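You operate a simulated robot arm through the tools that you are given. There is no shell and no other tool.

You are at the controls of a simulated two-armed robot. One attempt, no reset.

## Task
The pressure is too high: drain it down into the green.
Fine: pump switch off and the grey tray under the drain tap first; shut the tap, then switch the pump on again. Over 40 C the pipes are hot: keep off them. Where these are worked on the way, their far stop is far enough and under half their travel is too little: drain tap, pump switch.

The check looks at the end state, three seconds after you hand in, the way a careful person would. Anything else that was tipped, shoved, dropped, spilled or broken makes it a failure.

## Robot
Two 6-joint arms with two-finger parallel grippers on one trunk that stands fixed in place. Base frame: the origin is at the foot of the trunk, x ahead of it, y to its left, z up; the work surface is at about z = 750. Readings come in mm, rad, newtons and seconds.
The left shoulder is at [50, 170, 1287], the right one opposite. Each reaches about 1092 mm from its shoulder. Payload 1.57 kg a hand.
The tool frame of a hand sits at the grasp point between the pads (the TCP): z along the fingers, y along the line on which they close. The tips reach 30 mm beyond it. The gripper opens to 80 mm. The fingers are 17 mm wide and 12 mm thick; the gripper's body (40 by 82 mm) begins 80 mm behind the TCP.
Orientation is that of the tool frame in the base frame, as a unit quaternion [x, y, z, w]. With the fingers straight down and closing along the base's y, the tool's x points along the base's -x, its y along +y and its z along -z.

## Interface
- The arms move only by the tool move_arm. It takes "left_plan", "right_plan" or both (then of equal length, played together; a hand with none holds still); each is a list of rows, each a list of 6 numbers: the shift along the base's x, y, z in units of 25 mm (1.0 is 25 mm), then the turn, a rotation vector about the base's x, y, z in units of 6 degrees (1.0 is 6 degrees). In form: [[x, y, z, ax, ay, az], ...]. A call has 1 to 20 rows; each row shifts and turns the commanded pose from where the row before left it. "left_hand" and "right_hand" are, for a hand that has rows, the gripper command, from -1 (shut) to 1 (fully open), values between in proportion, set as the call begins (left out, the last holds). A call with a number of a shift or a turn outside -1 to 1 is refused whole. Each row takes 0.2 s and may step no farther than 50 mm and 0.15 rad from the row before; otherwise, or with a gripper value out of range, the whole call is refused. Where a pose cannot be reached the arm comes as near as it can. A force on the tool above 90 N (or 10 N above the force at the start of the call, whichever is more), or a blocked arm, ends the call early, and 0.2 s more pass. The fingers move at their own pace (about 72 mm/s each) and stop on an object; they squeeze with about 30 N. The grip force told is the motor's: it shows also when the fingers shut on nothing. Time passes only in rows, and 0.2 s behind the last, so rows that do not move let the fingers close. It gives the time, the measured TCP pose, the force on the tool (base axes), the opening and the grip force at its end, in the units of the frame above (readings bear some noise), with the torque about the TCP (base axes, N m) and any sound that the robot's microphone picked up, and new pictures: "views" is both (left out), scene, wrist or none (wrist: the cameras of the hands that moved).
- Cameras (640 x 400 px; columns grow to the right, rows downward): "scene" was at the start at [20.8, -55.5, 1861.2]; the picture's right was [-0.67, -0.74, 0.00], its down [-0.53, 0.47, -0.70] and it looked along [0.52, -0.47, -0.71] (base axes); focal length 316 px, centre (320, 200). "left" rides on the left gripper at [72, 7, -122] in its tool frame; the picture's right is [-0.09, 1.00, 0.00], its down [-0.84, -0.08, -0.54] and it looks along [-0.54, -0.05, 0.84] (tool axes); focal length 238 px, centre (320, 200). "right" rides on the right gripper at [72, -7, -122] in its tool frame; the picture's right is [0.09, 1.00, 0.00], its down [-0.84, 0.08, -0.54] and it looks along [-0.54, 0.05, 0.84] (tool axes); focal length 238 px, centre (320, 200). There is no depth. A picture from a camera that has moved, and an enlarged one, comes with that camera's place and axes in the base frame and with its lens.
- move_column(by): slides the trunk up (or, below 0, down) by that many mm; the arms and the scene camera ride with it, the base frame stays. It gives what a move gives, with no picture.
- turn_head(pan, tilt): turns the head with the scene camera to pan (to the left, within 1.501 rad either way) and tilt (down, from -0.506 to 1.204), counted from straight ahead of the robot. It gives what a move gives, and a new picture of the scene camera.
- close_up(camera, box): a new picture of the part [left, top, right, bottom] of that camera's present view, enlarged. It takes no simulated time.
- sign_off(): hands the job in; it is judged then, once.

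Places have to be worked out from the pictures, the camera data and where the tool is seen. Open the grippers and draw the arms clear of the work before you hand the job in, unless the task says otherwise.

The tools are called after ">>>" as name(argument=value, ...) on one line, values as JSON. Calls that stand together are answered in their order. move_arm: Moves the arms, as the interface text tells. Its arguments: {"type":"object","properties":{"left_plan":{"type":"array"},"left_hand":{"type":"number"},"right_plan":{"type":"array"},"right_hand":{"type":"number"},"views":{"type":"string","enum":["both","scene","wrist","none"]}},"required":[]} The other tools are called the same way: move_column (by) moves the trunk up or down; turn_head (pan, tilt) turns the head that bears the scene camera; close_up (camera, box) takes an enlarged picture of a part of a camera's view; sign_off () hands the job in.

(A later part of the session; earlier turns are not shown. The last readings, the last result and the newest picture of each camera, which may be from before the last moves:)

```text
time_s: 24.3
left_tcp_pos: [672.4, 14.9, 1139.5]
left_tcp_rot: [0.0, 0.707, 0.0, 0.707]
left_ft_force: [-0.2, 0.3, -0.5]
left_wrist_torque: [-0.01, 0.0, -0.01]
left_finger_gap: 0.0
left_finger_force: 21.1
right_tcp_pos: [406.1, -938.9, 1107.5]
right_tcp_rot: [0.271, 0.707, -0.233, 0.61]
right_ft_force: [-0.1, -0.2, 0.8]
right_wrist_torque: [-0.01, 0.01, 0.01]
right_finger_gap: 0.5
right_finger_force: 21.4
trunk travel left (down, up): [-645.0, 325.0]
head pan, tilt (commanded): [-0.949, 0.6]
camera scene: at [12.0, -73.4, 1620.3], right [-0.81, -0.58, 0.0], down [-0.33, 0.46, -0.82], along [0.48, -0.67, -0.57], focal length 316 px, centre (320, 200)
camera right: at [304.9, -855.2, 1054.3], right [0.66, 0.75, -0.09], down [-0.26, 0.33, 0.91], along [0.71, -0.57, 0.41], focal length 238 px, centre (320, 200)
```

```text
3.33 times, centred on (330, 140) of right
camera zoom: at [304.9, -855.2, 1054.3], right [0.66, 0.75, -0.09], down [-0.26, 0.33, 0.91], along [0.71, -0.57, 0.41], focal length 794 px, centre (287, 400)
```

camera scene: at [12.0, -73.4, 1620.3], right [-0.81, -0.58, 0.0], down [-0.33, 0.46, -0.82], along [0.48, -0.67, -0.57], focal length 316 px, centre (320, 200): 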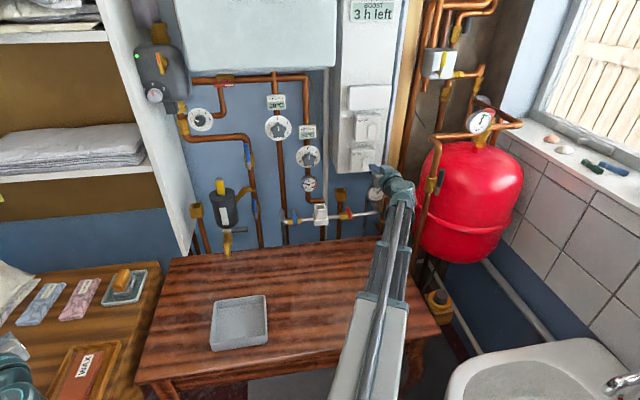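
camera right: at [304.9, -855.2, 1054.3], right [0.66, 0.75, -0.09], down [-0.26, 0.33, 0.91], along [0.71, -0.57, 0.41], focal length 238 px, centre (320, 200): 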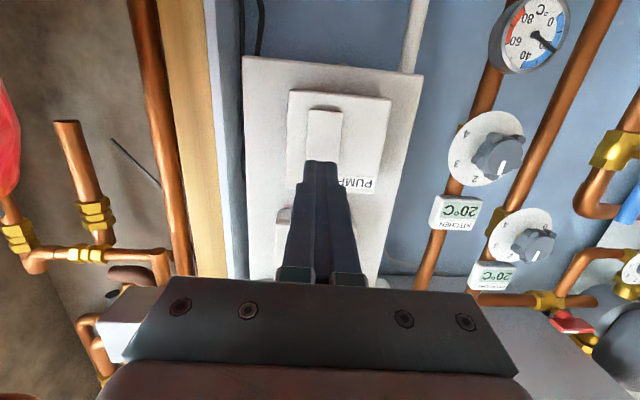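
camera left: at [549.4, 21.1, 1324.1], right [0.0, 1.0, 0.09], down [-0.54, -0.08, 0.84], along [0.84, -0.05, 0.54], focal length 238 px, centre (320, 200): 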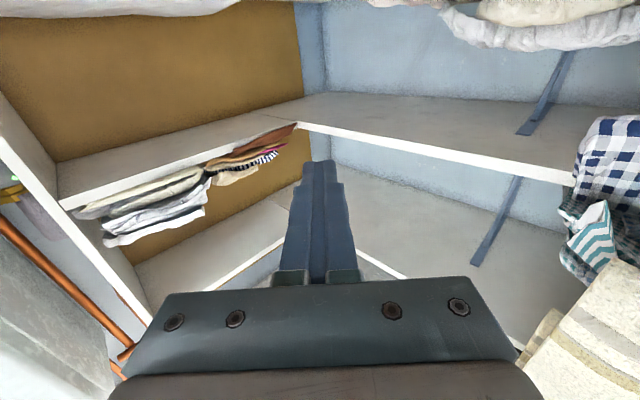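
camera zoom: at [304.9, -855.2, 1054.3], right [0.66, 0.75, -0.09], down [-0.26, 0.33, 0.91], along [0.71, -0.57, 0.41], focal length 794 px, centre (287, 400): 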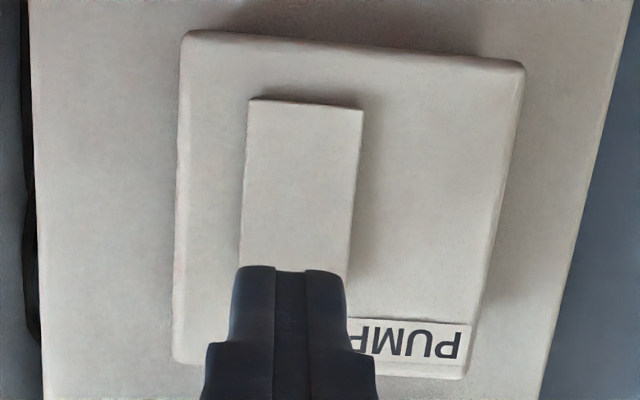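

Fingers line up with the upper half of the rocker, about 35 mm short. I advance along the wall normal in small steps and watch the force.

>>> move_arm(right_plan=[[0.5, -0.448, 0, 0, 0, 0], [0.33, -0.296, 0, 0, 0, 0], [0.12, -0.107, 0, 0, 0, 0]], views="none")

```text
time_s: 25.1
left_tcp_pos: [670.6, 14.4, 1139.6]
left_tcp_rot: [0.0, 0.707, 0.0, 0.707]
left_ft_force: [0.3, 0.2, -0.1]
left_wrist_torque: [0.0, 0.02, -0.05]
left_finger_gap: 0.2
left_finger_force: 21.3
right_tcp_pos: [431.2, -959.3, 1108.2]
right_tcp_rot: [0.272, 0.708, -0.232, 0.609]
right_ft_force: [0.3, -0.5, -0.2]
right_wrist_torque: [0.01, 0.01, 0.02]
right_finger_gap: 0.0
right_finger_force: 21.4
trunk travel left (down, up): [-645.0, 325.0]
head pan, tilt (commanded): [-0.949, 0.6]
```

No contact yet (tip at about n = 991). I go on in 3 mm steps.

>>> move_arm(right_plan=[[0.09, -0.08, 0, 0, 0, 0], [0.09, -0.08, 0, 0, 0, 0]], views="none")

>>> move_arm(right_plan=[[0.09, -0.08, 0, 0, 0, 0]], views="wrist")

```text
time_s: 25.7
left_tcp_pos: [671.7, 13.7, 1141.2]
left_tcp_rot: [0.0, 0.707, 0.0, 0.707]
left_ft_force: [0.3, 1.2, 0.2]
left_wrist_torque: [-0.01, 0.02, -0.02]
left_finger_gap: 0.2
left_finger_force: 21.4
right_tcp_pos: [435.7, -962.6, 1106.8]
right_tcp_rot: [0.272, 0.707, -0.233, 0.609]
right_ft_force: [0.2, -0.6, 0.1]
right_wrist_torque: [-0.03, -0.02, 0.0]
right_finger_gap: 0.0
right_finger_force: 21.4
trunk travel left (down, up): [-645.0, 325.0]
head pan, tilt (commanded): [-0.949, 0.6]
```

```text
time_s: 26.1
left_tcp_pos: [671.1, 15.6, 1139.8]
left_tcp_rot: [0.002, 0.708, -0.001, 0.707]
left_ft_force: [-0.5, 0.1, -0.2]
left_wrist_torque: [0.02, -0.02, 0.02]
left_finger_gap: 0.0
left_finger_force: 21.3
right_tcp_pos: [436.7, -964.3, 1108.2]
right_tcp_rot: [0.271, 0.708, -0.232, 0.609]
right_ft_force: [-6.3, 8.6, -4.4]
right_wrist_torque: [0.13, 0.05, -0.05]
right_finger_gap: 0.0
right_finger_force: 21.0
trunk travel left (down, up): [-645.0, 325.0]
head pan, tilt (commanded): [-0.949, 0.6]
camera right: at [334.6, -879.5, 1054.6], right [0.65, 0.75, -0.09], down [-0.26, 0.33, 0.91], along [0.71, -0.57, 0.41], focal length 238 px, centre (320, 200)
```

right: 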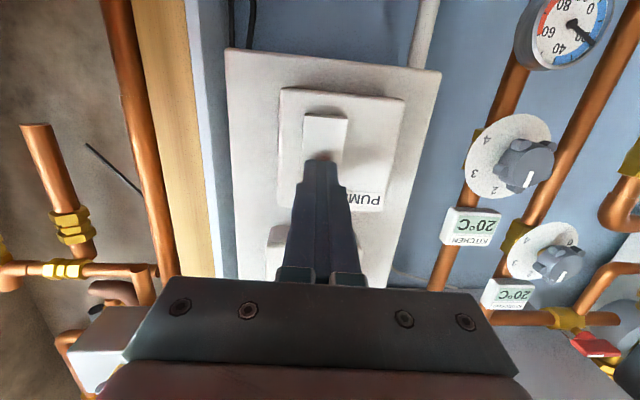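

Contact with about 11 N at tip n ≈ 998. I press on in 2-3 mm steps, listening for a click.

>>> move_arm(right_plan=[[0.075, -0.067, 0, 0, 0, 0]], views="none")

>>> move_arm(right_plan=[[0.075, -0.067, 0, 0, 0, 0]], views="none")

>>> close_up(camera="scene", box=[130, 40, 190, 110])

>>> close_up(camera="right", box=[270, 80, 390, 200])

```text
time_s: 26.5
left_tcp_pos: [668.9, 15.9, 1141.3]
left_tcp_rot: [0.0, 0.706, -0.001, 0.708]
left_ft_force: [0.1, -0.5, 0.2]
left_wrist_torque: [-0.02, -0.03, 0.01]
left_finger_gap: 0.0
left_finger_force: 21.2
right_tcp_pos: [436.4, -962.6, 1107.7]
right_tcp_rot: [0.271, 0.708, -0.233, 0.609]
right_ft_force: [-20.7, 26.7, -20.5]
right_wrist_torque: [0.56, 0.34, -0.16]
right_finger_gap: 0.0
right_finger_force: 21.8
trunk travel left (down, up): [-645.0, 325.0]
head pan, tilt (commanded): [-0.949, 0.6]
```

```text
time_s: 26.9
left_tcp_pos: [670.3, 16.3, 1141.3]
left_tcp_rot: [0.0, 0.707, 0.0, 0.707]
left_ft_force: [-0.3, -0.2, -0.7]
left_wrist_torque: [-0.03, -0.03, -0.02]
left_finger_gap: 0.0
left_finger_force: 21.0
right_tcp_pos: [437.9, -963.7, 1108.1]
right_tcp_rot: [0.27, 0.709, -0.232, 0.609]
right_ft_force: [-43.0, 54.8, -42.3]
right_wrist_torque: [1.21, 0.75, -0.22]
right_finger_gap: 0.0
right_finger_force: 21.6
trunk travel left (down, up): [-645.0, 325.0]
head pan, tilt (commanded): [-0.949, 0.6]
```

```text
5.71 times, centred on (160, 75) of scene
camera zoom: at [8.1, -70.8, 1619.8], right [-0.81, -0.58, 0.0], down [-0.33, 0.46, -0.83], along [0.48, -0.67, -0.56], focal length 1803 px, centre (1234, 914)
```

zoom: 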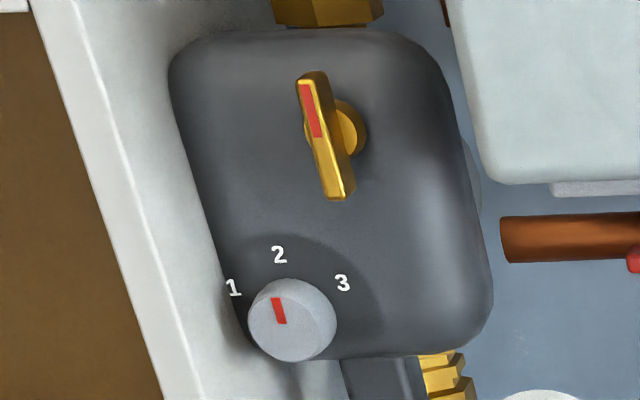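

```text
3.33 times, centred on (330, 140) of right
camera zoom: at [334.7, -880.4, 1055.3], right [0.65, 0.75, -0.09], down [-0.26, 0.33, 0.91], along [0.71, -0.57, 0.41], focal length 794 px, centre (287, 400)
```

zoom: 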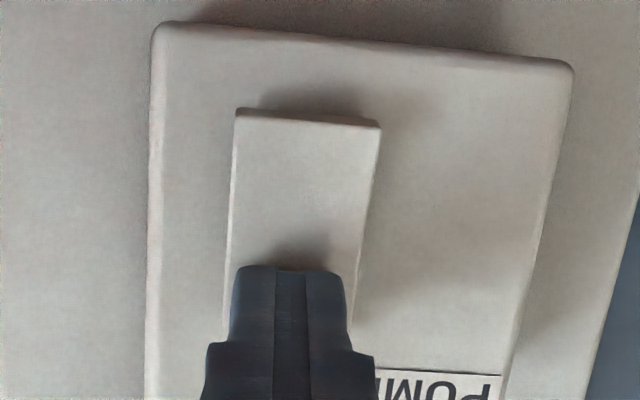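

The pump LED is out and the rocker's lower half now stands proud: the pump switch is off. I back the hand straight off the wall.

>>> move_arm(right_plan=[[-0.3, 0.268, 0, 0, 0, 0], [-0.745, 0.668, 0, 0, 0, 0], [-0.745, 0.668, 0, 0, 0, 0], [-0.745, 0.668, 0, 0, 0, 0]], views="both")

>>> close_up(camera="scene", box=[345, 120, 405, 180])

>>> close_up(camera="scene", box=[130, 20, 200, 110])

```text
time_s: 27.9
left_tcp_pos: [671.3, 16.0, 1140.1]
left_tcp_rot: [0.0, 0.707, -0.001, 0.707]
left_ft_force: [0.9, -0.2, -0.4]
left_wrist_torque: [0.0, 0.02, 0.0]
left_finger_gap: 0.0
left_finger_force: 21.0
right_tcp_pos: [378.4, -912.1, 1107.7]
right_tcp_rot: [0.271, 0.706, -0.233, 0.612]
right_ft_force: [-0.3, -0.1, -0.9]
right_wrist_torque: [0.0, 0.02, -0.03]
right_finger_gap: 0.0
right_finger_force: 21.4
trunk travel left (down, up): [-645.0, 325.0]
head pan, tilt (commanded): [-0.949, 0.6]
camera scene: at [11.7, -73.1, 1620.4], right [-0.81, -0.58, 0.0], down [-0.33, 0.46, -0.83], along [0.48, -0.67, -0.56], focal length 316 px, centre (320, 200)
camera right: at [276.8, -827.8, 1055.0], right [0.66, 0.75, -0.09], down [-0.26, 0.33, 0.91], along [0.71, -0.57, 0.41], focal length 238 px, centre (320, 200)
```

scene: 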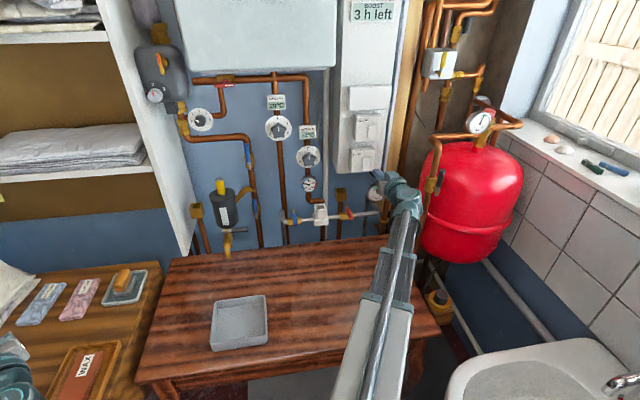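
right: 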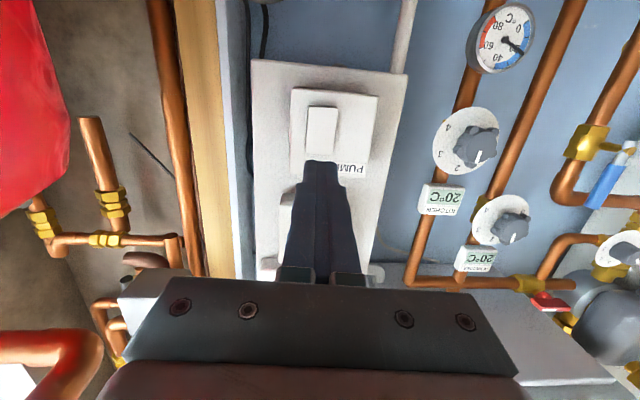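

```text
6.67 times, centred on (375, 150) of scene
camera zoom: at [11.7, -73.1, 1620.4], right [-0.81, -0.58, 0.0], down [-0.33, 0.46, -0.83], along [0.48, -0.67, -0.56], focal length 2104 px, centre (-47, 533)
```

zoom: 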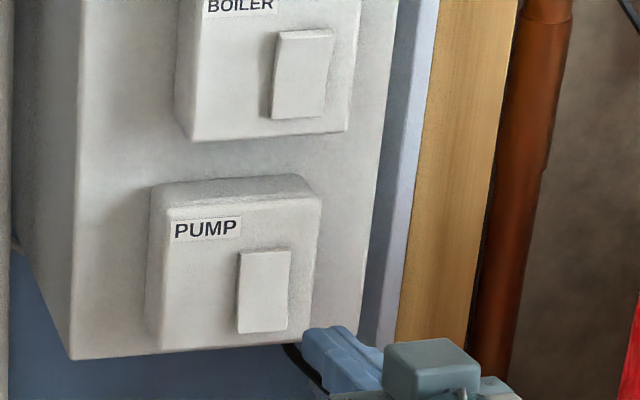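

```text
4.44 times, centred on (165, 65) of scene
camera zoom: at [11.7, -73.1, 1620.4], right [-0.81, -0.58, 0.0], down [-0.33, 0.46, -0.83], along [0.48, -0.67, -0.56], focal length 1402 px, centre (1009, 800)
```

zoom: 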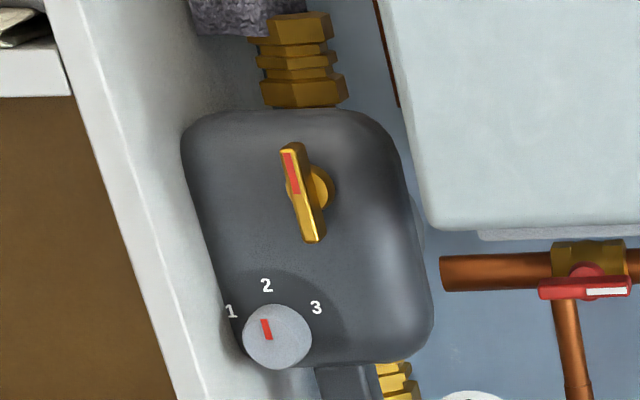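

The pump is off (LED out, rocker tipped). Next I bring the right hand over the table side, pitching it down by about 40 degrees on the way, so that its camera gets a closer look at the drain tap.

>>> move_arm(right_plan=[[-0.745, 0.668, 0, 0, 0, 0], [0.478, 1.0, -0.275, 0.23, 0.257, 0], [0.478, 1.0, -0.275, 0.23, 0.257, 0], [0.478, 1.0, -0.275, 0.23, 0.257, 0], [0.478, 1.0, -0.275, 0.23, 0.257, 0], [0.478, 1.0, -0.275, 0.23, 0.257, 0], [0.478, 1.0, -0.275, 0.23, 0.257, 0], [0.478, 1.0, -0.275, 0.23, 0.257, 0], [0.478, 1.0, -0.275, 0.23, 0.257, 0], [0.478, 1.0, -0.275, 0.23, 0.257, 0], [0.478, 1.0, -0.275, 0.23, 0.257, 0], [0.478, 1.0, -0.275, 0.23, 0.257, 0], [0.478, 1.0, -0.275, 0.23, 0.257, 0], [0.478, 1.0, -0.275, 0.23, 0.257, 0], [0.478, 1.0, -0.275, 0.23, 0.257, 0], [0.478, 1.0, -0.275, 0.23, 0.257, 0], [0.478, 1.0, -0.275, 0.23, 0.257, 0], [0.478, 1.0, -0.275, 0.23, 0.257, 0], [0.478, 1.0, -0.275, 0.23, 0.257, 0], [0.478, 1.0, -0.275, 0.23, 0.257, 0]], views="both")

```text
time_s: 32.1
left_tcp_pos: [671.8, 16.0, 1139.2]
left_tcp_rot: [0.001, 0.707, -0.001, 0.707]
left_ft_force: [1.2, 0.6, 0.5]
left_wrist_torque: [0.0, 0.03, -0.02]
left_finger_gap: 0.1
left_finger_force: 21.3
right_tcp_pos: [587.1, -418.0, 977.1]
right_tcp_rot: [0.335, 0.871, -0.128, 0.336]
right_ft_force: [-0.5, -0.1, 0.2]
right_wrist_torque: [-0.02, 0.03, 0.03]
right_finger_gap: 0.0
right_finger_force: 21.6
right hand out of reach, approached as far as the arm can: row 4, 19
trunk travel left (down, up): [-645.0, 325.0]
head pan, tilt (commanded): [-0.949, 0.6]
camera scene: at [12.0, -73.0, 1620.3], right [-0.81, -0.58, 0.0], down [-0.33, 0.46, -0.83], along [0.48, -0.67, -0.56], focal length 316 px, centre (320, 200)
camera right: at [482.5, -332.0, 1019.1], right [0.62, 0.79, -0.06], down [0.24, -0.11, 0.96], along [0.75, -0.61, -0.26], focal length 238 px, centre (320, 200)
```

scene: 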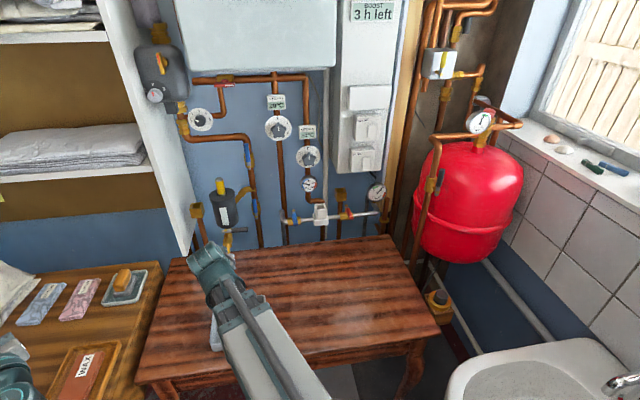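
right: 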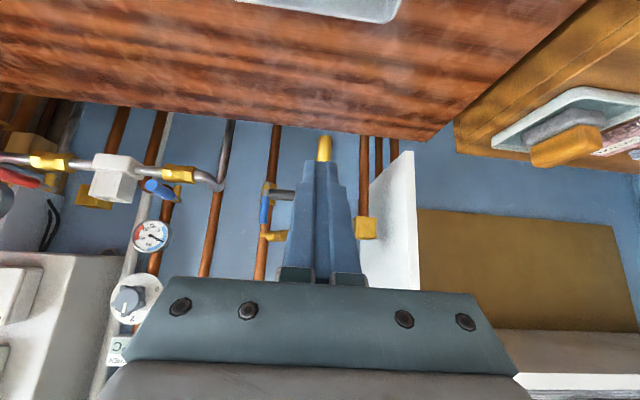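

The closed fingers hide the tap. I open the gripper to look between the fingers.

>>> move_arm(right_plan=[[0, 0, 0, 0, 0, 0], [0, 0, 0, 0, 0, 0], [0, 0, 0, 0, 0, 0]], right_hand=1, views="wrist")

>>> close_up(camera="right", box=[240, 100, 400, 300])

>>> close_up(camera="right", box=[265, 125, 375, 225])

>>> close_up(camera="scene", box=[365, 175, 395, 205])

```text
time_s: 32.9
left_tcp_pos: [672.1, 14.3, 1138.8]
left_tcp_rot: [0.001, 0.707, -0.001, 0.707]
left_ft_force: [0.0, 0.2, -0.2]
left_wrist_torque: [-0.02, 0.03, 0.03]
left_finger_gap: 0.1
left_finger_force: 21.6
right_tcp_pos: [587.3, -418.6, 976.3]
right_tcp_rot: [0.334, 0.871, -0.129, 0.337]
right_ft_force: [0.3, 0.2, 0.6]
right_wrist_torque: [0.05, -0.04, 0.02]
right_finger_gap: 80.1
right_finger_force: 0.0
trunk travel left (down, up): [-645.0, 325.0]
head pan, tilt (commanded): [-0.949, 0.6]
camera right: at [482.1, -332.4, 1019.1], right [0.62, 0.79, -0.06], down [0.24, -0.11, 0.96], along [0.75, -0.61, -0.26], focal length 238 px, centre (320, 200)
```

right: 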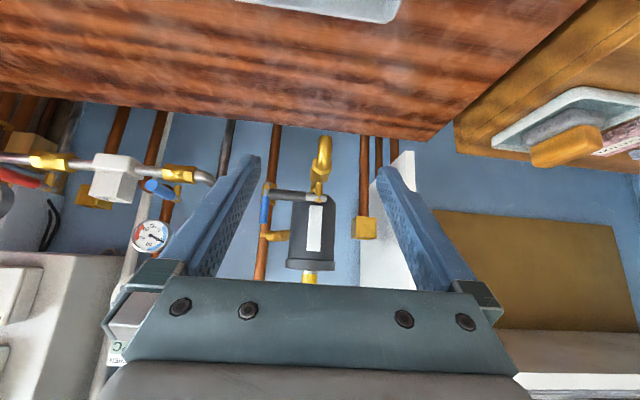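

```text
2.00 times, centred on (320, 200) of right
camera zoom: at [482.1, -332.4, 1019.1], right [0.62, 0.79, -0.06], down [0.24, -0.11, 0.96], along [0.75, -0.61, -0.26], focal length 477 px, centre (320, 200)
```

zoom: 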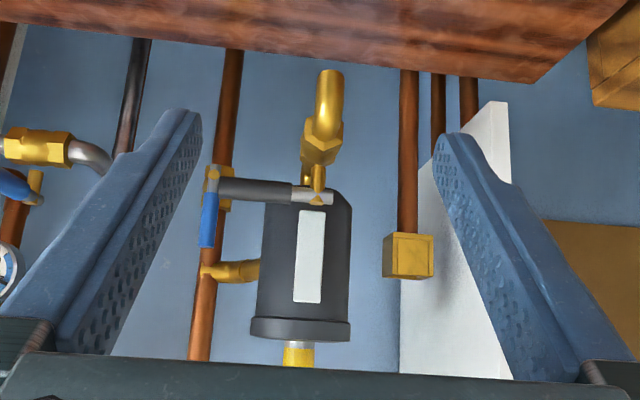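

```text
4.00 times, centred on (320, 175) of right
camera zoom: at [482.1, -332.4, 1019.1], right [0.62, 0.79, -0.06], down [0.24, -0.11, 0.96], along [0.75, -0.61, -0.26], focal length 953 px, centre (320, 300)
```

zoom: 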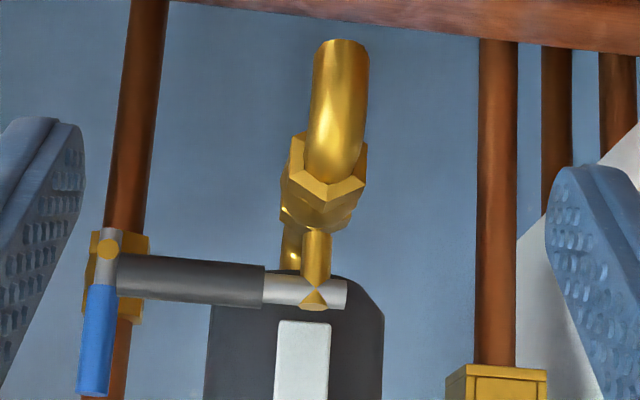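

```text
13.33 times, centred on (380, 190) of scene
camera zoom: at [11.8, -73.1, 1620.3], right [-0.81, -0.58, 0.0], down [-0.33, 0.46, -0.83], along [0.48, -0.67, -0.56], focal length 4207 px, centre (-480, 333)
```

zoom: 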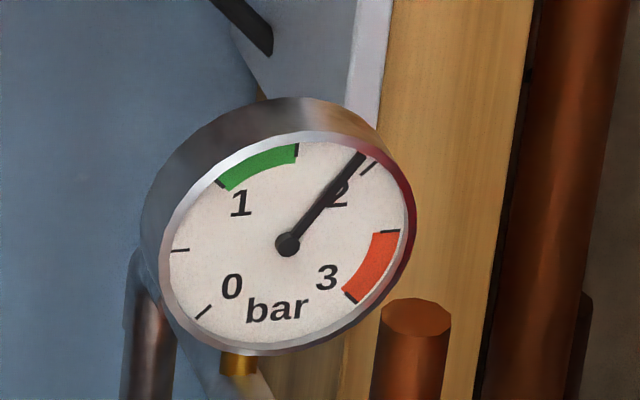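

The gauge reads about 1.95 bar (green 1-1.5). Triangulating: tap stem at about n 936/s -88 (≈[755,-558]), lever pointing along +s to [708,-616,920] about its vertical stem, spout mouth about [725,-527,839]; tray centre about [552,-410]. I pull back above the tray's front wall, turn the fingers straight down and begin yawing so they close across that wall.

>>> move_arm(right_plan=[[-0.395, 0.262, -0.249, 0.522, 0.582, 0], [-0.395, 0.262, -0.249, 0.522, 0.582, 0], [-0.395, 0.262, -0.249, 0.522, 0.582, 0], [-0.395, 0.262, -0.249, 0.522, 0.582, 0], [-0.395, 0.262, -0.249, 0.522, 0.582, 0], [-0.395, 0.262, -0.249, 0.522, 0.582, 0], [-0.395, 0.262, -0.249, 0.522, 0.582, 0], [-0.395, 0.262, -0.249, 0.522, 0.582, 0], [-0.395, 0.262, -0.249, 0.522, 0.582, 0], [0, 0, 0, 0, 0, 1], [0, 0, 0, 0, 0, 1], [0, 0, 0, 0, 0, 1], [0, 0, 0, 0, 0, 1], [0, 0, 0, 0, 0, 1], [0, 0, 0, 0, 0, 1], [0, 0, 0, 0, 0, 1], [0, 0, 0, 0, 0, 1], [0, 0, 0, 0, 0, 1], [0, 0, 0, 0, 0, 1], [0, 0, 0, 0, 0, 1]], views="both")

```text
time_s: 37.1
left_tcp_pos: [672.0, 15.2, 1140.0]
left_tcp_rot: [0.0, 0.707, 0.0, 0.707]
left_ft_force: [-0.2, -0.6, 0.3]
left_wrist_torque: [-0.03, 0.0, 0.0]
left_finger_gap: 0.0
left_finger_force: 21.1
right_tcp_pos: [496.8, -360.2, 919.3]
right_tcp_rot: [-0.208, 0.978, 0.0, 0.0]
right_ft_force: [-0.1, -0.4, 0.7]
right_wrist_torque: [0.01, 0.01, 0.0]
right_finger_gap: 80.1
right_finger_force: 0.1
right hand out of reach, approached as far as the arm can: row 1, 2, 3, 7, 8, 9
trunk travel left (down, up): [-645.0, 325.0]
head pan, tilt (commanded): [-0.949, 0.6]
camera scene: at [11.9, -73.1, 1620.3], right [-0.81, -0.58, 0.0], down [-0.33, 0.46, -0.83], along [0.48, -0.67, -0.56], focal length 316 px, centre (320, 200)
camera right: at [434.2, -394.5, 1042.0], right [-0.49, 0.87, 0.0], down [0.73, 0.41, 0.54], along [0.47, 0.27, -0.84], focal length 238 px, centre (320, 200)
```

scene: 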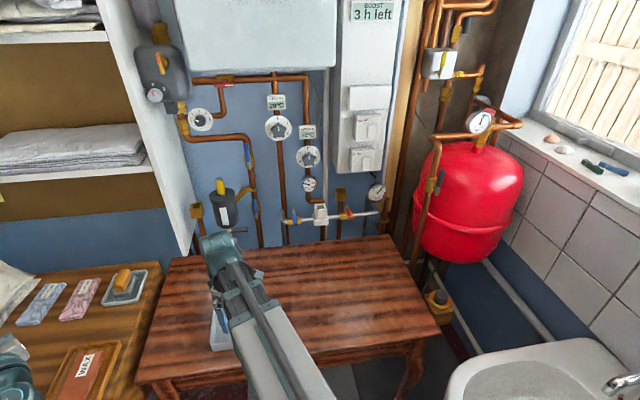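
right: 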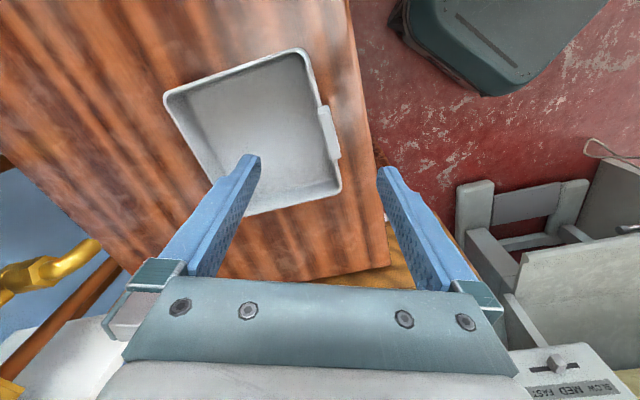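

The tray with its tab on the front wall is well seen; its yaw is about 4 degrees off the wall direction. I enlarge the tab to place the fingers well.

>>> close_up(camera="right", box=[240, 40, 380, 220])

>>> close_up(camera="scene", box=[190, 270, 290, 360])

```text
2.22 times, centred on (310, 130) of right
camera zoom: at [434.2, -394.5, 1042.0], right [-0.49, 0.87, 0.0], down [0.73, 0.41, 0.54], along [0.47, 0.27, -0.84], focal length 530 px, centre (342, 356)
```

zoom: 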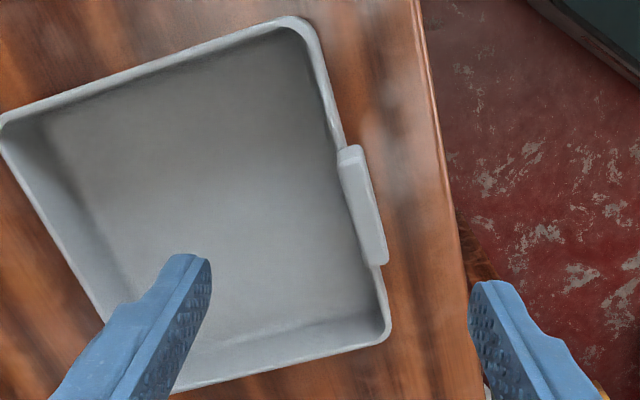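

```text
4.44 times, centred on (240, 315) of scene
camera zoom: at [11.9, -73.1, 1620.3], right [-0.81, -0.58, 0.0], down [-0.33, 0.46, -0.83], along [0.48, -0.67, -0.56], focal length 1402 px, centre (676, -311)
```

zoom: 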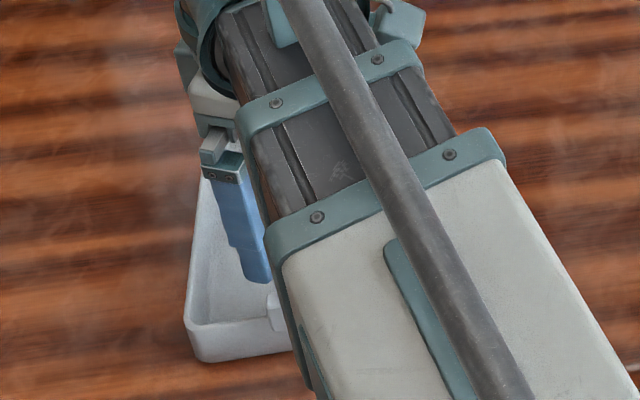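

The tab and rim are about 13 mm thick in all, centred near [495,-350], rim roughly at z 795. I finish the yaw (+20°) and centre the open fingers over it before lowering.

>>> move_arm(right_plan=[[-0.023, 0.097, 0, 0, 0, 0.833], [-0.023, 0.097, 0, 0, 0, 0.833], [-0.023, 0.097, 0, 0, 0, 0.833], [-0.023, 0.097, 0, 0, 0, 0.833]], views="wrist")

```text
time_s: 38.1
left_tcp_pos: [670.9, 14.9, 1139.6]
left_tcp_rot: [0.0, 0.707, 0.0, 0.707]
left_ft_force: [-0.2, 0.4, 0.2]
left_wrist_torque: [-0.01, 0.0, -0.02]
left_finger_gap: 0.0
left_finger_force: 21.3
right_tcp_pos: [494.1, -349.0, 920.6]
right_tcp_rot: [-0.376, 0.927, 0.0, 0.0]
right_ft_force: [0.8, -0.3, 0.3]
right_wrist_torque: [0.01, -0.01, -0.01]
right_finger_gap: 80.0
right_finger_force: 0.1
trunk travel left (down, up): [-645.0, 325.0]
head pan, tilt (commanded): [-0.949, 0.6]
camera right: at [448.0, -404.5, 1042.0], right [-0.76, 0.65, 0.0], down [0.55, 0.64, 0.54], along [0.35, 0.41, -0.84], focal length 238 px, centre (320, 200)
```

right: 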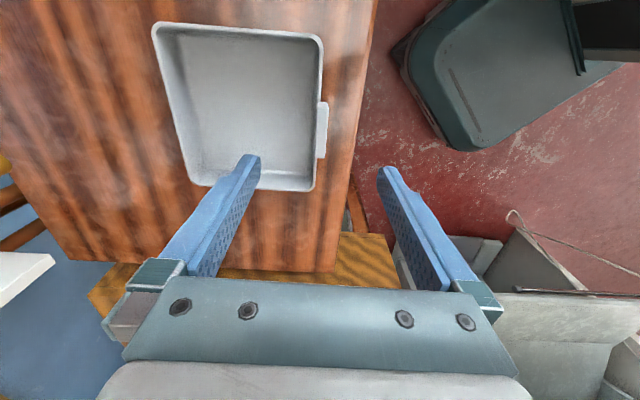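

The predicted landing point matches the tab centre in the picture. I lower the trunk 90 mm first, then check.

>>> move_column(by=-90)

>>> close_up(camera="right", box=[160, 0, 480, 300])

>>> close_up(camera="scene", box=[0, 0, 640, 400])

```text
time_s: 39.4
left_tcp_pos: [670.6, 14.2, 1048.8]
left_tcp_rot: [0.0, 0.707, 0.0, 0.707]
left_ft_force: [-0.5, 0.4, 0.6]
left_wrist_torque: [-0.01, 0.01, 0.0]
left_finger_gap: 0.1
left_finger_force: 21.7
right_tcp_pos: [495.8, -351.9, 830.7]
right_tcp_rot: [-0.375, 0.927, 0.0, 0.001]
right_ft_force: [-0.6, 0.3, 0.0]
right_wrist_torque: [0.02, 0.01, 0.03]
right_finger_gap: 80.1
right_finger_force: 0.1
trunk travel left (down, up): [-555.0, 415.0]
head pan, tilt (commanded): [-0.949, 0.6]
```

```text
1.33 times, centred on (320, 150) of right
camera zoom: at [448.0, -404.4, 952.0], right [-0.76, 0.65, 0.0], down [0.55, 0.64, 0.54], along [0.35, 0.41, -0.84], focal length 318 px, centre (320, 267)
```

zoom: 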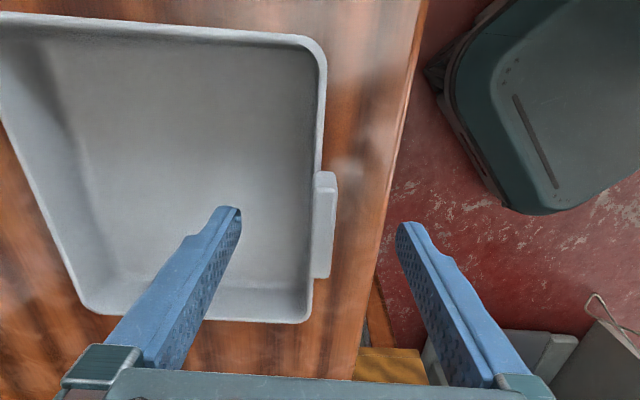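

```text
1.00 times, centred on (320, 200) of scene (not enlarged: the box is as wide or as high as the picture)
camera zoom: at [11.7, -73.1, 1530.3], right [-0.81, -0.58, 0.0], down [-0.33, 0.46, -0.83], along [0.48, -0.67, -0.56], focal length 316 px, centre (320, 200)
```

zoom: 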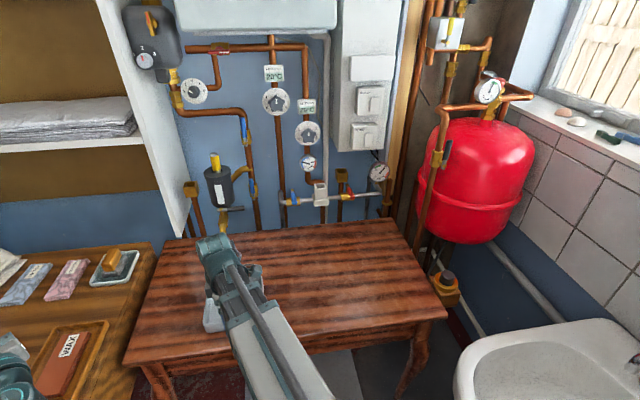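

The fingers straddle the tab with clearance on both sides. I lower another 34 mm (tips to about z 767) and then close.

>>> move_column(by=-34)

>>> move_arm(right_plan=[[0, 0, 0, 0, 0, 0], [0, 0, 0, 0, 0, 0], [0, 0, 0, 0, 0, 0], [0, 0, 0, 0, 0, 0]], right_hand=-1, views="wrist")

```text
time_s: 40.1
left_tcp_pos: [672.5, 14.9, 1015.9]
left_tcp_rot: [0.0, 0.707, 0.0, 0.707]
left_ft_force: [-0.1, -0.5, 0.7]
left_wrist_torque: [0.03, 0.0, 0.02]
left_finger_gap: 0.0
left_finger_force: 21.0
right_tcp_pos: [495.4, -350.4, 795.6]
right_tcp_rot: [-0.375, 0.927, 0.0, 0.001]
right_ft_force: [-0.7, 1.1, -0.8]
right_wrist_torque: [-0.02, -0.04, 0.0]
right_finger_gap: 80.1
right_finger_force: 0.0
trunk travel left (down, up): [-521.0, 449.0]
head pan, tilt (commanded): [-0.949, 0.6]
```

```text
time_s: 41.1
left_tcp_pos: [671.1, 15.4, 1016.0]
left_tcp_rot: [0.0, 0.707, 0.0, 0.707]
left_ft_force: [-0.2, 0.1, -0.7]
left_wrist_torque: [-0.02, 0.04, 0.01]
left_finger_gap: 0.0
left_finger_force: 21.5
right_tcp_pos: [495.3, -351.1, 796.0]
right_tcp_rot: [-0.374, 0.927, 0.001, 0.001]
right_ft_force: [0.0, 0.6, 1.0]
right_wrist_torque: [-0.09, -0.1, 0.09]
right_finger_gap: 11.8
right_finger_force: 29.6
trunk travel left (down, up): [-521.0, 449.0]
head pan, tilt (commanded): [-0.949, 0.6]
camera right: at [448.1, -404.4, 918.0], right [-0.76, 0.65, 0.0], down [0.55, 0.64, 0.54], along [0.35, 0.41, -0.84], focal length 238 px, centre (320, 200)
```

right: 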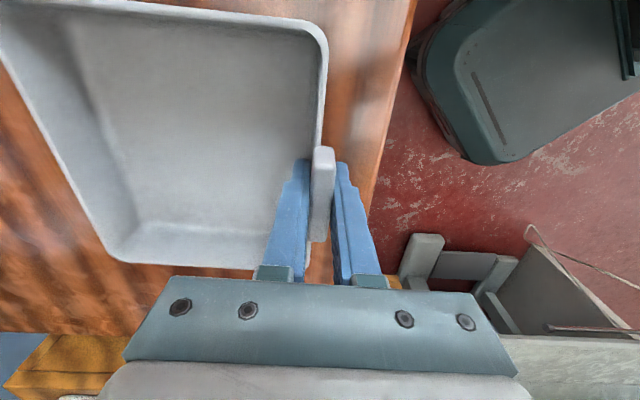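

The fingers hold the tray wall (11.8 mm gap). I slide the tray along the table towards the tap by about 200 mm, keeping its level and yaw.

>>> move_arm(right_plan=[[0.5, -0.342, 0, 0, 0, 0], [0.5, -0.342, 0, 0, 0, 0], [0.5, -0.342, 0, 0, 0, 0], [0.5, -0.342, 0, 0, 0, 0], [0.5, -0.342, 0, 0, 0, 0], [0.5, -0.342, 0, 0, 0, 0]], views="both")

```text
time_s: 42.5
left_tcp_pos: [670.5, 14.9, 1016.2]
left_tcp_rot: [0.001, 0.707, -0.001, 0.707]
left_ft_force: [0.7, -0.5, -0.5]
left_wrist_torque: [-0.01, 0.04, 0.0]
left_finger_gap: 0.0
left_finger_force: 21.1
right_tcp_pos: [570.1, -401.1, 795.9]
right_tcp_rot: [-0.375, 0.927, 0.0, 0.001]
right_ft_force: [0.1, 0.3, 0.4]
right_wrist_torque: [-0.18, -0.12, 0.01]
right_finger_gap: 11.8
right_finger_force: 29.1
trunk travel left (down, up): [-521.0, 449.0]
head pan, tilt (commanded): [-0.949, 0.6]
camera scene: at [11.8, -73.0, 1496.3], right [-0.81, -0.58, 0.0], down [-0.33, 0.46, -0.83], along [0.48, -0.67, -0.56], focal length 316 px, centre (320, 200)
camera right: at [523.6, -454.7, 918.0], right [-0.76, 0.65, 0.0], down [0.55, 0.64, 0.54], along [0.35, 0.41, -0.84], focal length 238 px, centre (320, 200)
```

scene: 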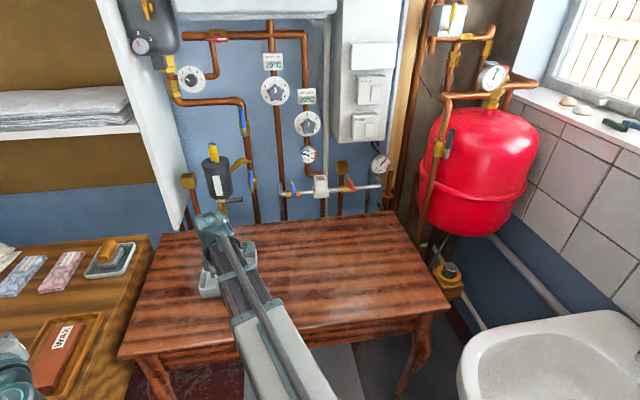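
right: 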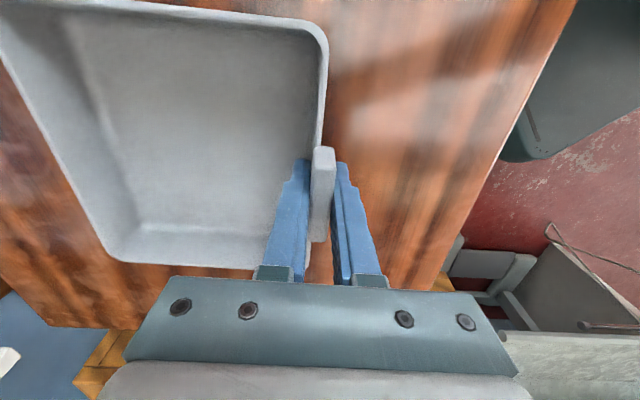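

The tray follows without turning. I continue the slide.

>>> move_arm(right_plan=[[0.5, -0.342, 0, 0, 0, 0], [0.5, -0.342, 0, 0, 0, 0], [0.5, -0.342, 0, 0, 0, 0], [0.5, -0.342, 0, 0, 0, 0], [0.5, -0.342, 0, 0, 0, 0]], views="both")

>>> close_up(camera="scene", box=[180, 170, 280, 300])

```text
time_s: 43.7
left_tcp_pos: [671.1, 15.4, 1016.7]
left_tcp_rot: [0.001, 0.707, -0.001, 0.707]
left_ft_force: [-0.2, -1.1, 0.2]
left_wrist_torque: [0.01, 0.02, 0.02]
left_finger_gap: 0.0
left_finger_force: 21.5
right_tcp_pos: [632.1, -444.6, 796.1]
right_tcp_rot: [-0.375, 0.927, 0.0, 0.001]
right_ft_force: [-0.2, 0.6, 1.2]
right_wrist_torque: [-0.19, -0.07, 0.01]
right_finger_gap: 11.6
right_finger_force: 29.2
trunk travel left (down, up): [-521.0, 449.0]
head pan, tilt (commanded): [-0.949, 0.6]
camera scene: at [11.8, -73.0, 1496.3], right [-0.81, -0.58, 0.0], down [-0.33, 0.46, -0.83], along [0.48, -0.67, -0.56], focal length 316 px, centre (320, 200)
camera right: at [584.9, -499.1, 918.0], right [-0.76, 0.65, 0.0], down [0.55, 0.64, 0.54], along [0.35, 0.41, -0.84], focal length 238 px, centre (320, 200)
```

scene: 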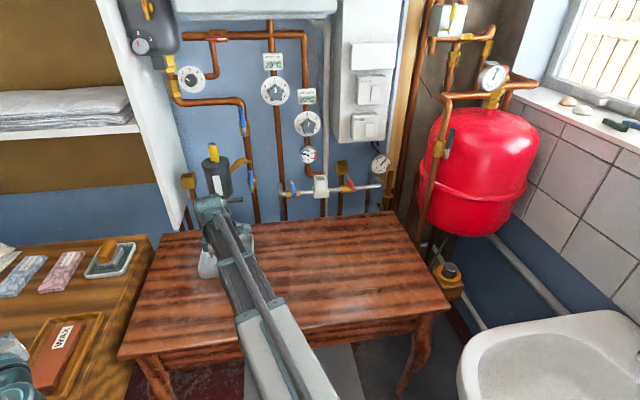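
right: 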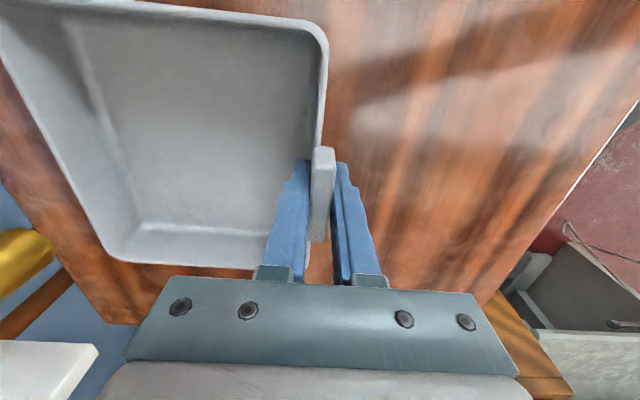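

```text
3.08 times, centred on (230, 235) of scene
camera zoom: at [11.8, -73.0, 1496.3], right [-0.81, -0.58, 0.0], down [-0.33, 0.46, -0.83], along [0.48, -0.67, -0.56], focal length 971 px, centre (597, 92)
```

zoom: 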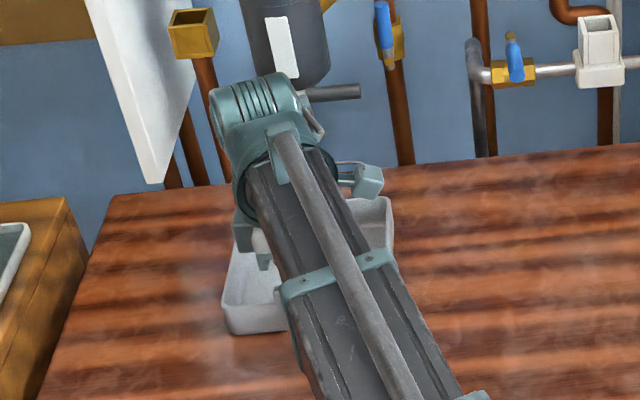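

The brass at the left edge of the wrist view is the spout, as expected. I slide the last 30 mm.

>>> move_arm(right_plan=[[0.5, -0.342, 0, 0, 0, 0], [0.55, -0.376, 0, 0, 0, 0]], views="wrist")

>>> close_up(camera="right", box=[0, 100, 240, 300])

```text
time_s: 44.3
left_tcp_pos: [672.4, 15.9, 1015.2]
left_tcp_rot: [0.0, 0.707, 0.0, 0.707]
left_ft_force: [-0.6, -0.3, -0.6]
left_wrist_torque: [0.01, 0.01, 0.01]
left_finger_gap: 0.0
left_finger_force: 21.6
right_tcp_pos: [659.3, -464.1, 795.4]
right_tcp_rot: [-0.375, 0.927, 0.001, 0.001]
right_ft_force: [1.3, 0.4, 1.5]
right_wrist_torque: [-0.21, -0.11, 0.0]
right_finger_gap: 11.6
right_finger_force: 29.6
trunk travel left (down, up): [-521.0, 449.0]
head pan, tilt (commanded): [-0.949, 0.6]
camera right: at [611.5, -517.3, 918.0], right [-0.76, 0.65, 0.0], down [0.55, 0.64, 0.54], along [0.35, 0.41, -0.84], focal length 238 px, centre (320, 200)
```

right: 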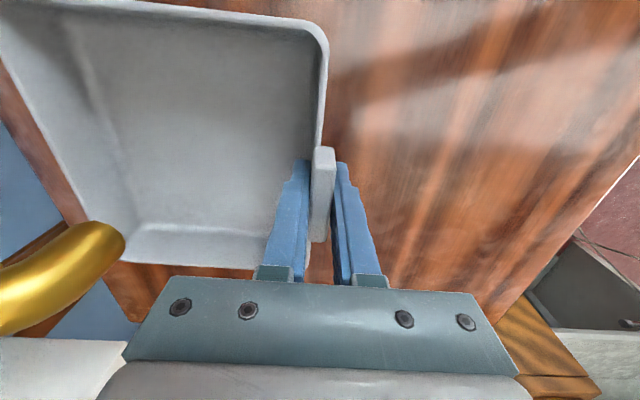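

```text
2.00 times, centred on (120, 200) of right
camera zoom: at [611.5, -517.3, 918.0], right [-0.76, 0.65, 0.0], down [0.55, 0.64, 0.54], along [0.35, 0.41, -0.84], focal length 477 px, centre (720, 200)
```

zoom: 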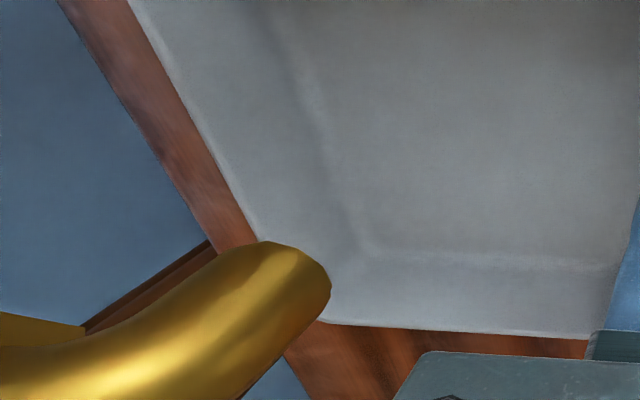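

The tray now sits with the spout (≈[726,-526]) well inside its rim. I release it by opening the gripper, then raise the trunk so the fingers clear it.

>>> move_arm(right_plan=[[0, 0, 0, 0, 0, 0], [0, 0, 0, 0, 0, 0], [0, 0, 0, 0, 0, 0]], right_hand=0.7, views="wrist")

>>> move_column(by=120)

>>> close_up(camera="scene", box=[180, 160, 280, 300])

>>> close_up(camera="right", box=[0, 0, 640, 400])

```text
time_s: 45.1
left_tcp_pos: [670.9, 15.3, 1016.3]
left_tcp_rot: [0.0, 0.707, 0.0, 0.707]
left_ft_force: [-0.2, -0.6, 0.6]
left_wrist_torque: [0.01, -0.03, 0.03]
left_finger_gap: 0.0
left_finger_force: 21.5
right_tcp_pos: [658.6, -462.4, 795.9]
right_tcp_rot: [-0.375, 0.927, 0.0, 0.001]
right_ft_force: [-0.4, -0.5, -0.2]
right_wrist_torque: [0.02, -0.03, 0.03]
right_finger_gap: 68.0
right_finger_force: 0.0
trunk travel left (down, up): [-521.0, 449.0]
head pan, tilt (commanded): [-0.949, 0.6]
camera right: at [611.1, -517.2, 917.9], right [-0.76, 0.65, 0.0], down [0.55, 0.64, 0.54], along [0.35, 0.41, -0.84], focal length 238 px, centre (320, 200)
```

right: 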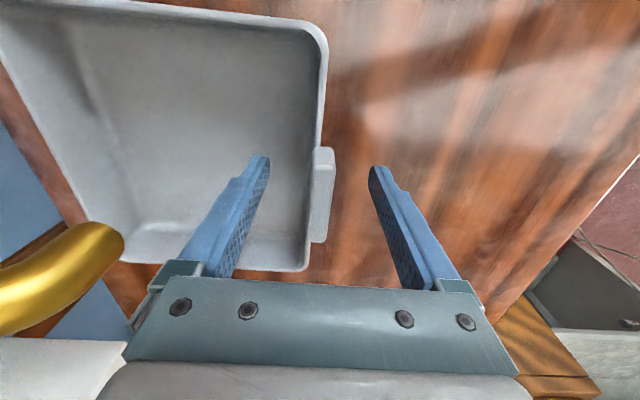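

```text
time_s: 46.6
left_tcp_pos: [672.0, 14.2, 1135.3]
left_tcp_rot: [0.001, 0.707, 0.0, 0.707]
left_ft_force: [-0.6, 0.3, -0.8]
left_wrist_torque: [0.01, -0.01, -0.01]
left_finger_gap: 0.0
left_finger_force: 21.0
right_tcp_pos: [658.5, -463.5, 915.9]
right_tcp_rot: [-0.374, 0.928, 0.0, -0.001]
right_ft_force: [-0.3, -0.9, 0.1]
right_wrist_torque: [0.0, 0.02, 0.0]
right_finger_gap: 68.1
right_finger_force: 0.1
trunk travel left (down, up): [-641.0, 329.0]
head pan, tilt (commanded): [-0.949, 0.6]
```

```text
2.86 times, centred on (230, 230) of scene
camera zoom: at [12.0, -73.2, 1616.2], right [-0.81, -0.58, 0.0], down [-0.33, 0.46, -0.82], along [0.48, -0.67, -0.57], focal length 902 px, centre (577, 114)
```

zoom: 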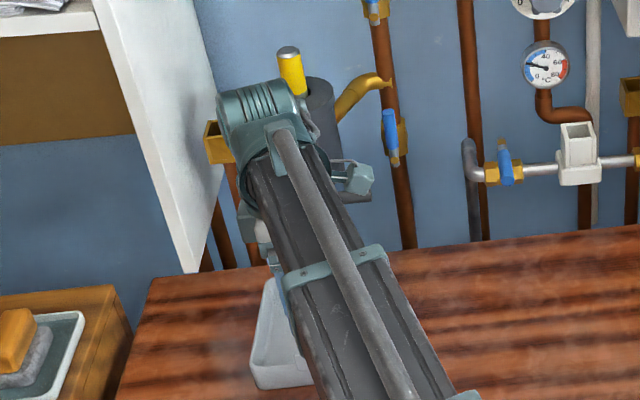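

```text
1.00 times, centred on (320, 200) of right (not enlarged: the box is as wide or as high as the picture)
camera zoom: at [611.2, -517.2, 1037.8], right [-0.76, 0.65, 0.0], down [0.55, 0.64, 0.54], along [0.35, 0.41, -0.84], focal length 238 px, centre (320, 200)
```

zoom: 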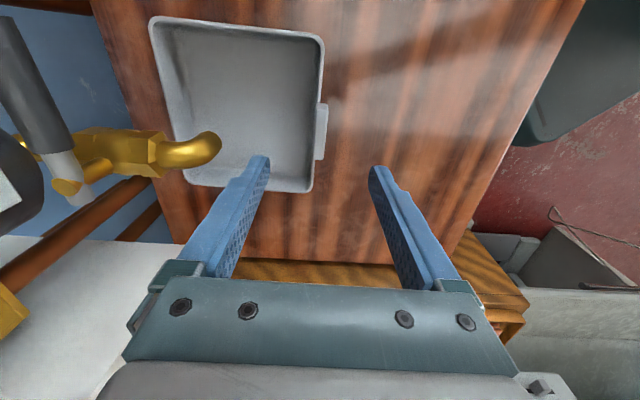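

This camera position gives a clear view of the tap from above; I enlarge it to measure stem, lever and spout.

>>> close_up(camera="right", box=[0, 0, 240, 240])

>>> close_up(camera="right", box=[0, 80, 160, 220])

```text
1.67 times, centred on (120, 120) of right
camera zoom: at [611.2, -517.2, 1037.8], right [-0.76, 0.65, 0.0], down [0.55, 0.64, 0.54], along [0.35, 0.41, -0.84], focal length 397 px, centre (653, 333)
```

zoom: 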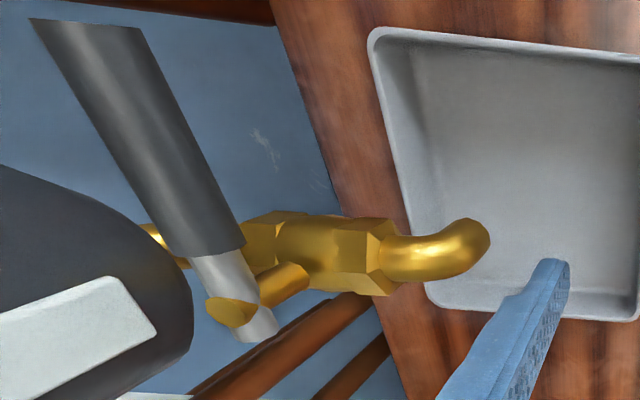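

```text
2.86 times, centred on (80, 150) of right
camera zoom: at [611.2, -517.2, 1037.8], right [-0.76, 0.65, 0.0], down [0.55, 0.64, 0.54], along [0.35, 0.41, -0.84], focal length 681 px, centre (1006, 343)
```

zoom: 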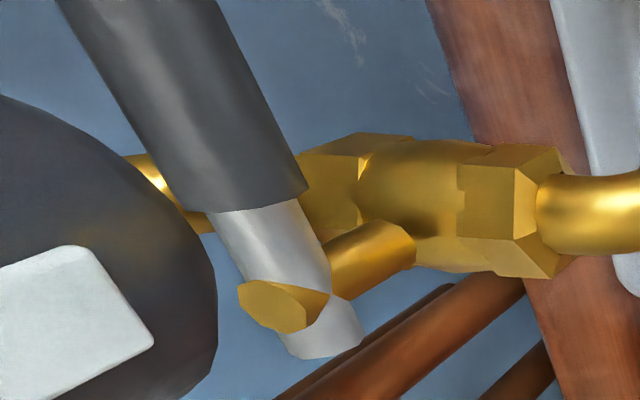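

Stem axis is at about [755,-559], the lever's centre line at z ≈ 920 and its end at [706,-615]. I raise the trunk 70 mm, set the fingers to a 40 mm gap and move over the outer part of the lever, going round the filter on its free side.

>>> move_column(by=70)

>>> move_arm(right_plan=[[-0.447, -0.802, 0, 0, 0, 0.208], [-0.447, -0.802, 0, 0, 0, 0.208], [-0.447, -0.802, 0, 0, 0, 0.208], [-0.447, -0.802, 0, 0, 0, 0.208], [0.894, -0.667, 0, 0, 0, 0], [0.894, -0.667, 0, 0, 0, 0]], right_hand=0, views="both")

```text
time_s: 47.7
left_tcp_pos: [671.5, 15.5, 1206.4]
left_tcp_rot: [0.0, 0.707, -0.001, 0.708]
left_ft_force: [1.0, -0.2, 0.0]
left_wrist_torque: [-0.02, -0.02, -0.02]
left_finger_gap: 0.3
left_finger_force: 22.1
right_tcp_pos: [658.1, -463.3, 985.1]
right_tcp_rot: [-0.375, 0.927, 0.0, -0.001]
right_ft_force: [-0.3, 0.4, -0.6]
right_wrist_torque: [0.0, -0.01, 0.01]
right_finger_gap: 67.8
right_finger_force: 0.1
trunk travel left (down, up): [-711.0, 259.0]
head pan, tilt (commanded): [-0.949, 0.6]
```

```text
time_s: 49.1
left_tcp_pos: [671.7, 15.4, 1206.1]
left_tcp_rot: [0.0, 0.707, 0.0, 0.707]
left_ft_force: [-0.3, -0.3, 0.5]
left_wrist_torque: [-0.01, 0.03, -0.01]
left_finger_gap: 0.3
left_finger_force: 21.6
right_tcp_pos: [657.1, -578.4, 986.5]
right_tcp_rot: [-0.415, 0.91, 0.0, 0.0]
right_ft_force: [0.2, -0.3, 0.5]
right_wrist_torque: [-0.03, 0.01, -0.02]
right_finger_gap: 40.1
right_finger_force: 0.1
trunk travel left (down, up): [-711.0, 259.0]
head pan, tilt (commanded): [-0.949, 0.6]
camera scene: at [12.2, -73.4, 1686.3], right [-0.81, -0.58, 0.0], down [-0.33, 0.46, -0.82], along [0.48, -0.67, -0.57], focal length 316 px, centre (320, 200)
camera right: at [614.6, -635.7, 1107.7], right [-0.81, 0.58, 0.0], down [0.49, 0.68, 0.54], along [0.32, 0.44, -0.84], focal length 238 px, centre (320, 200)
```

scene: 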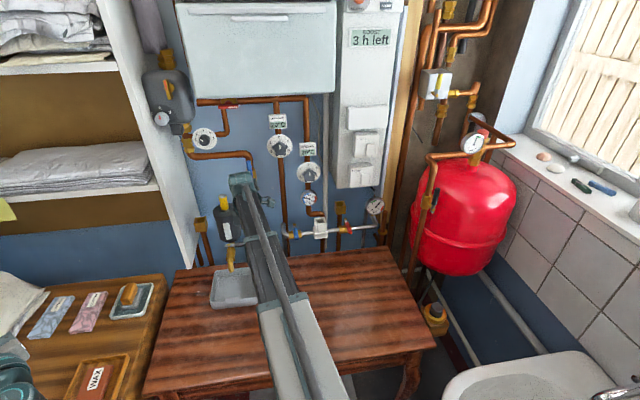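
right: 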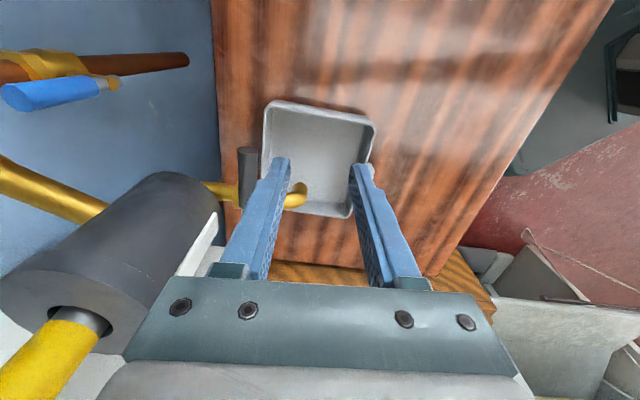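

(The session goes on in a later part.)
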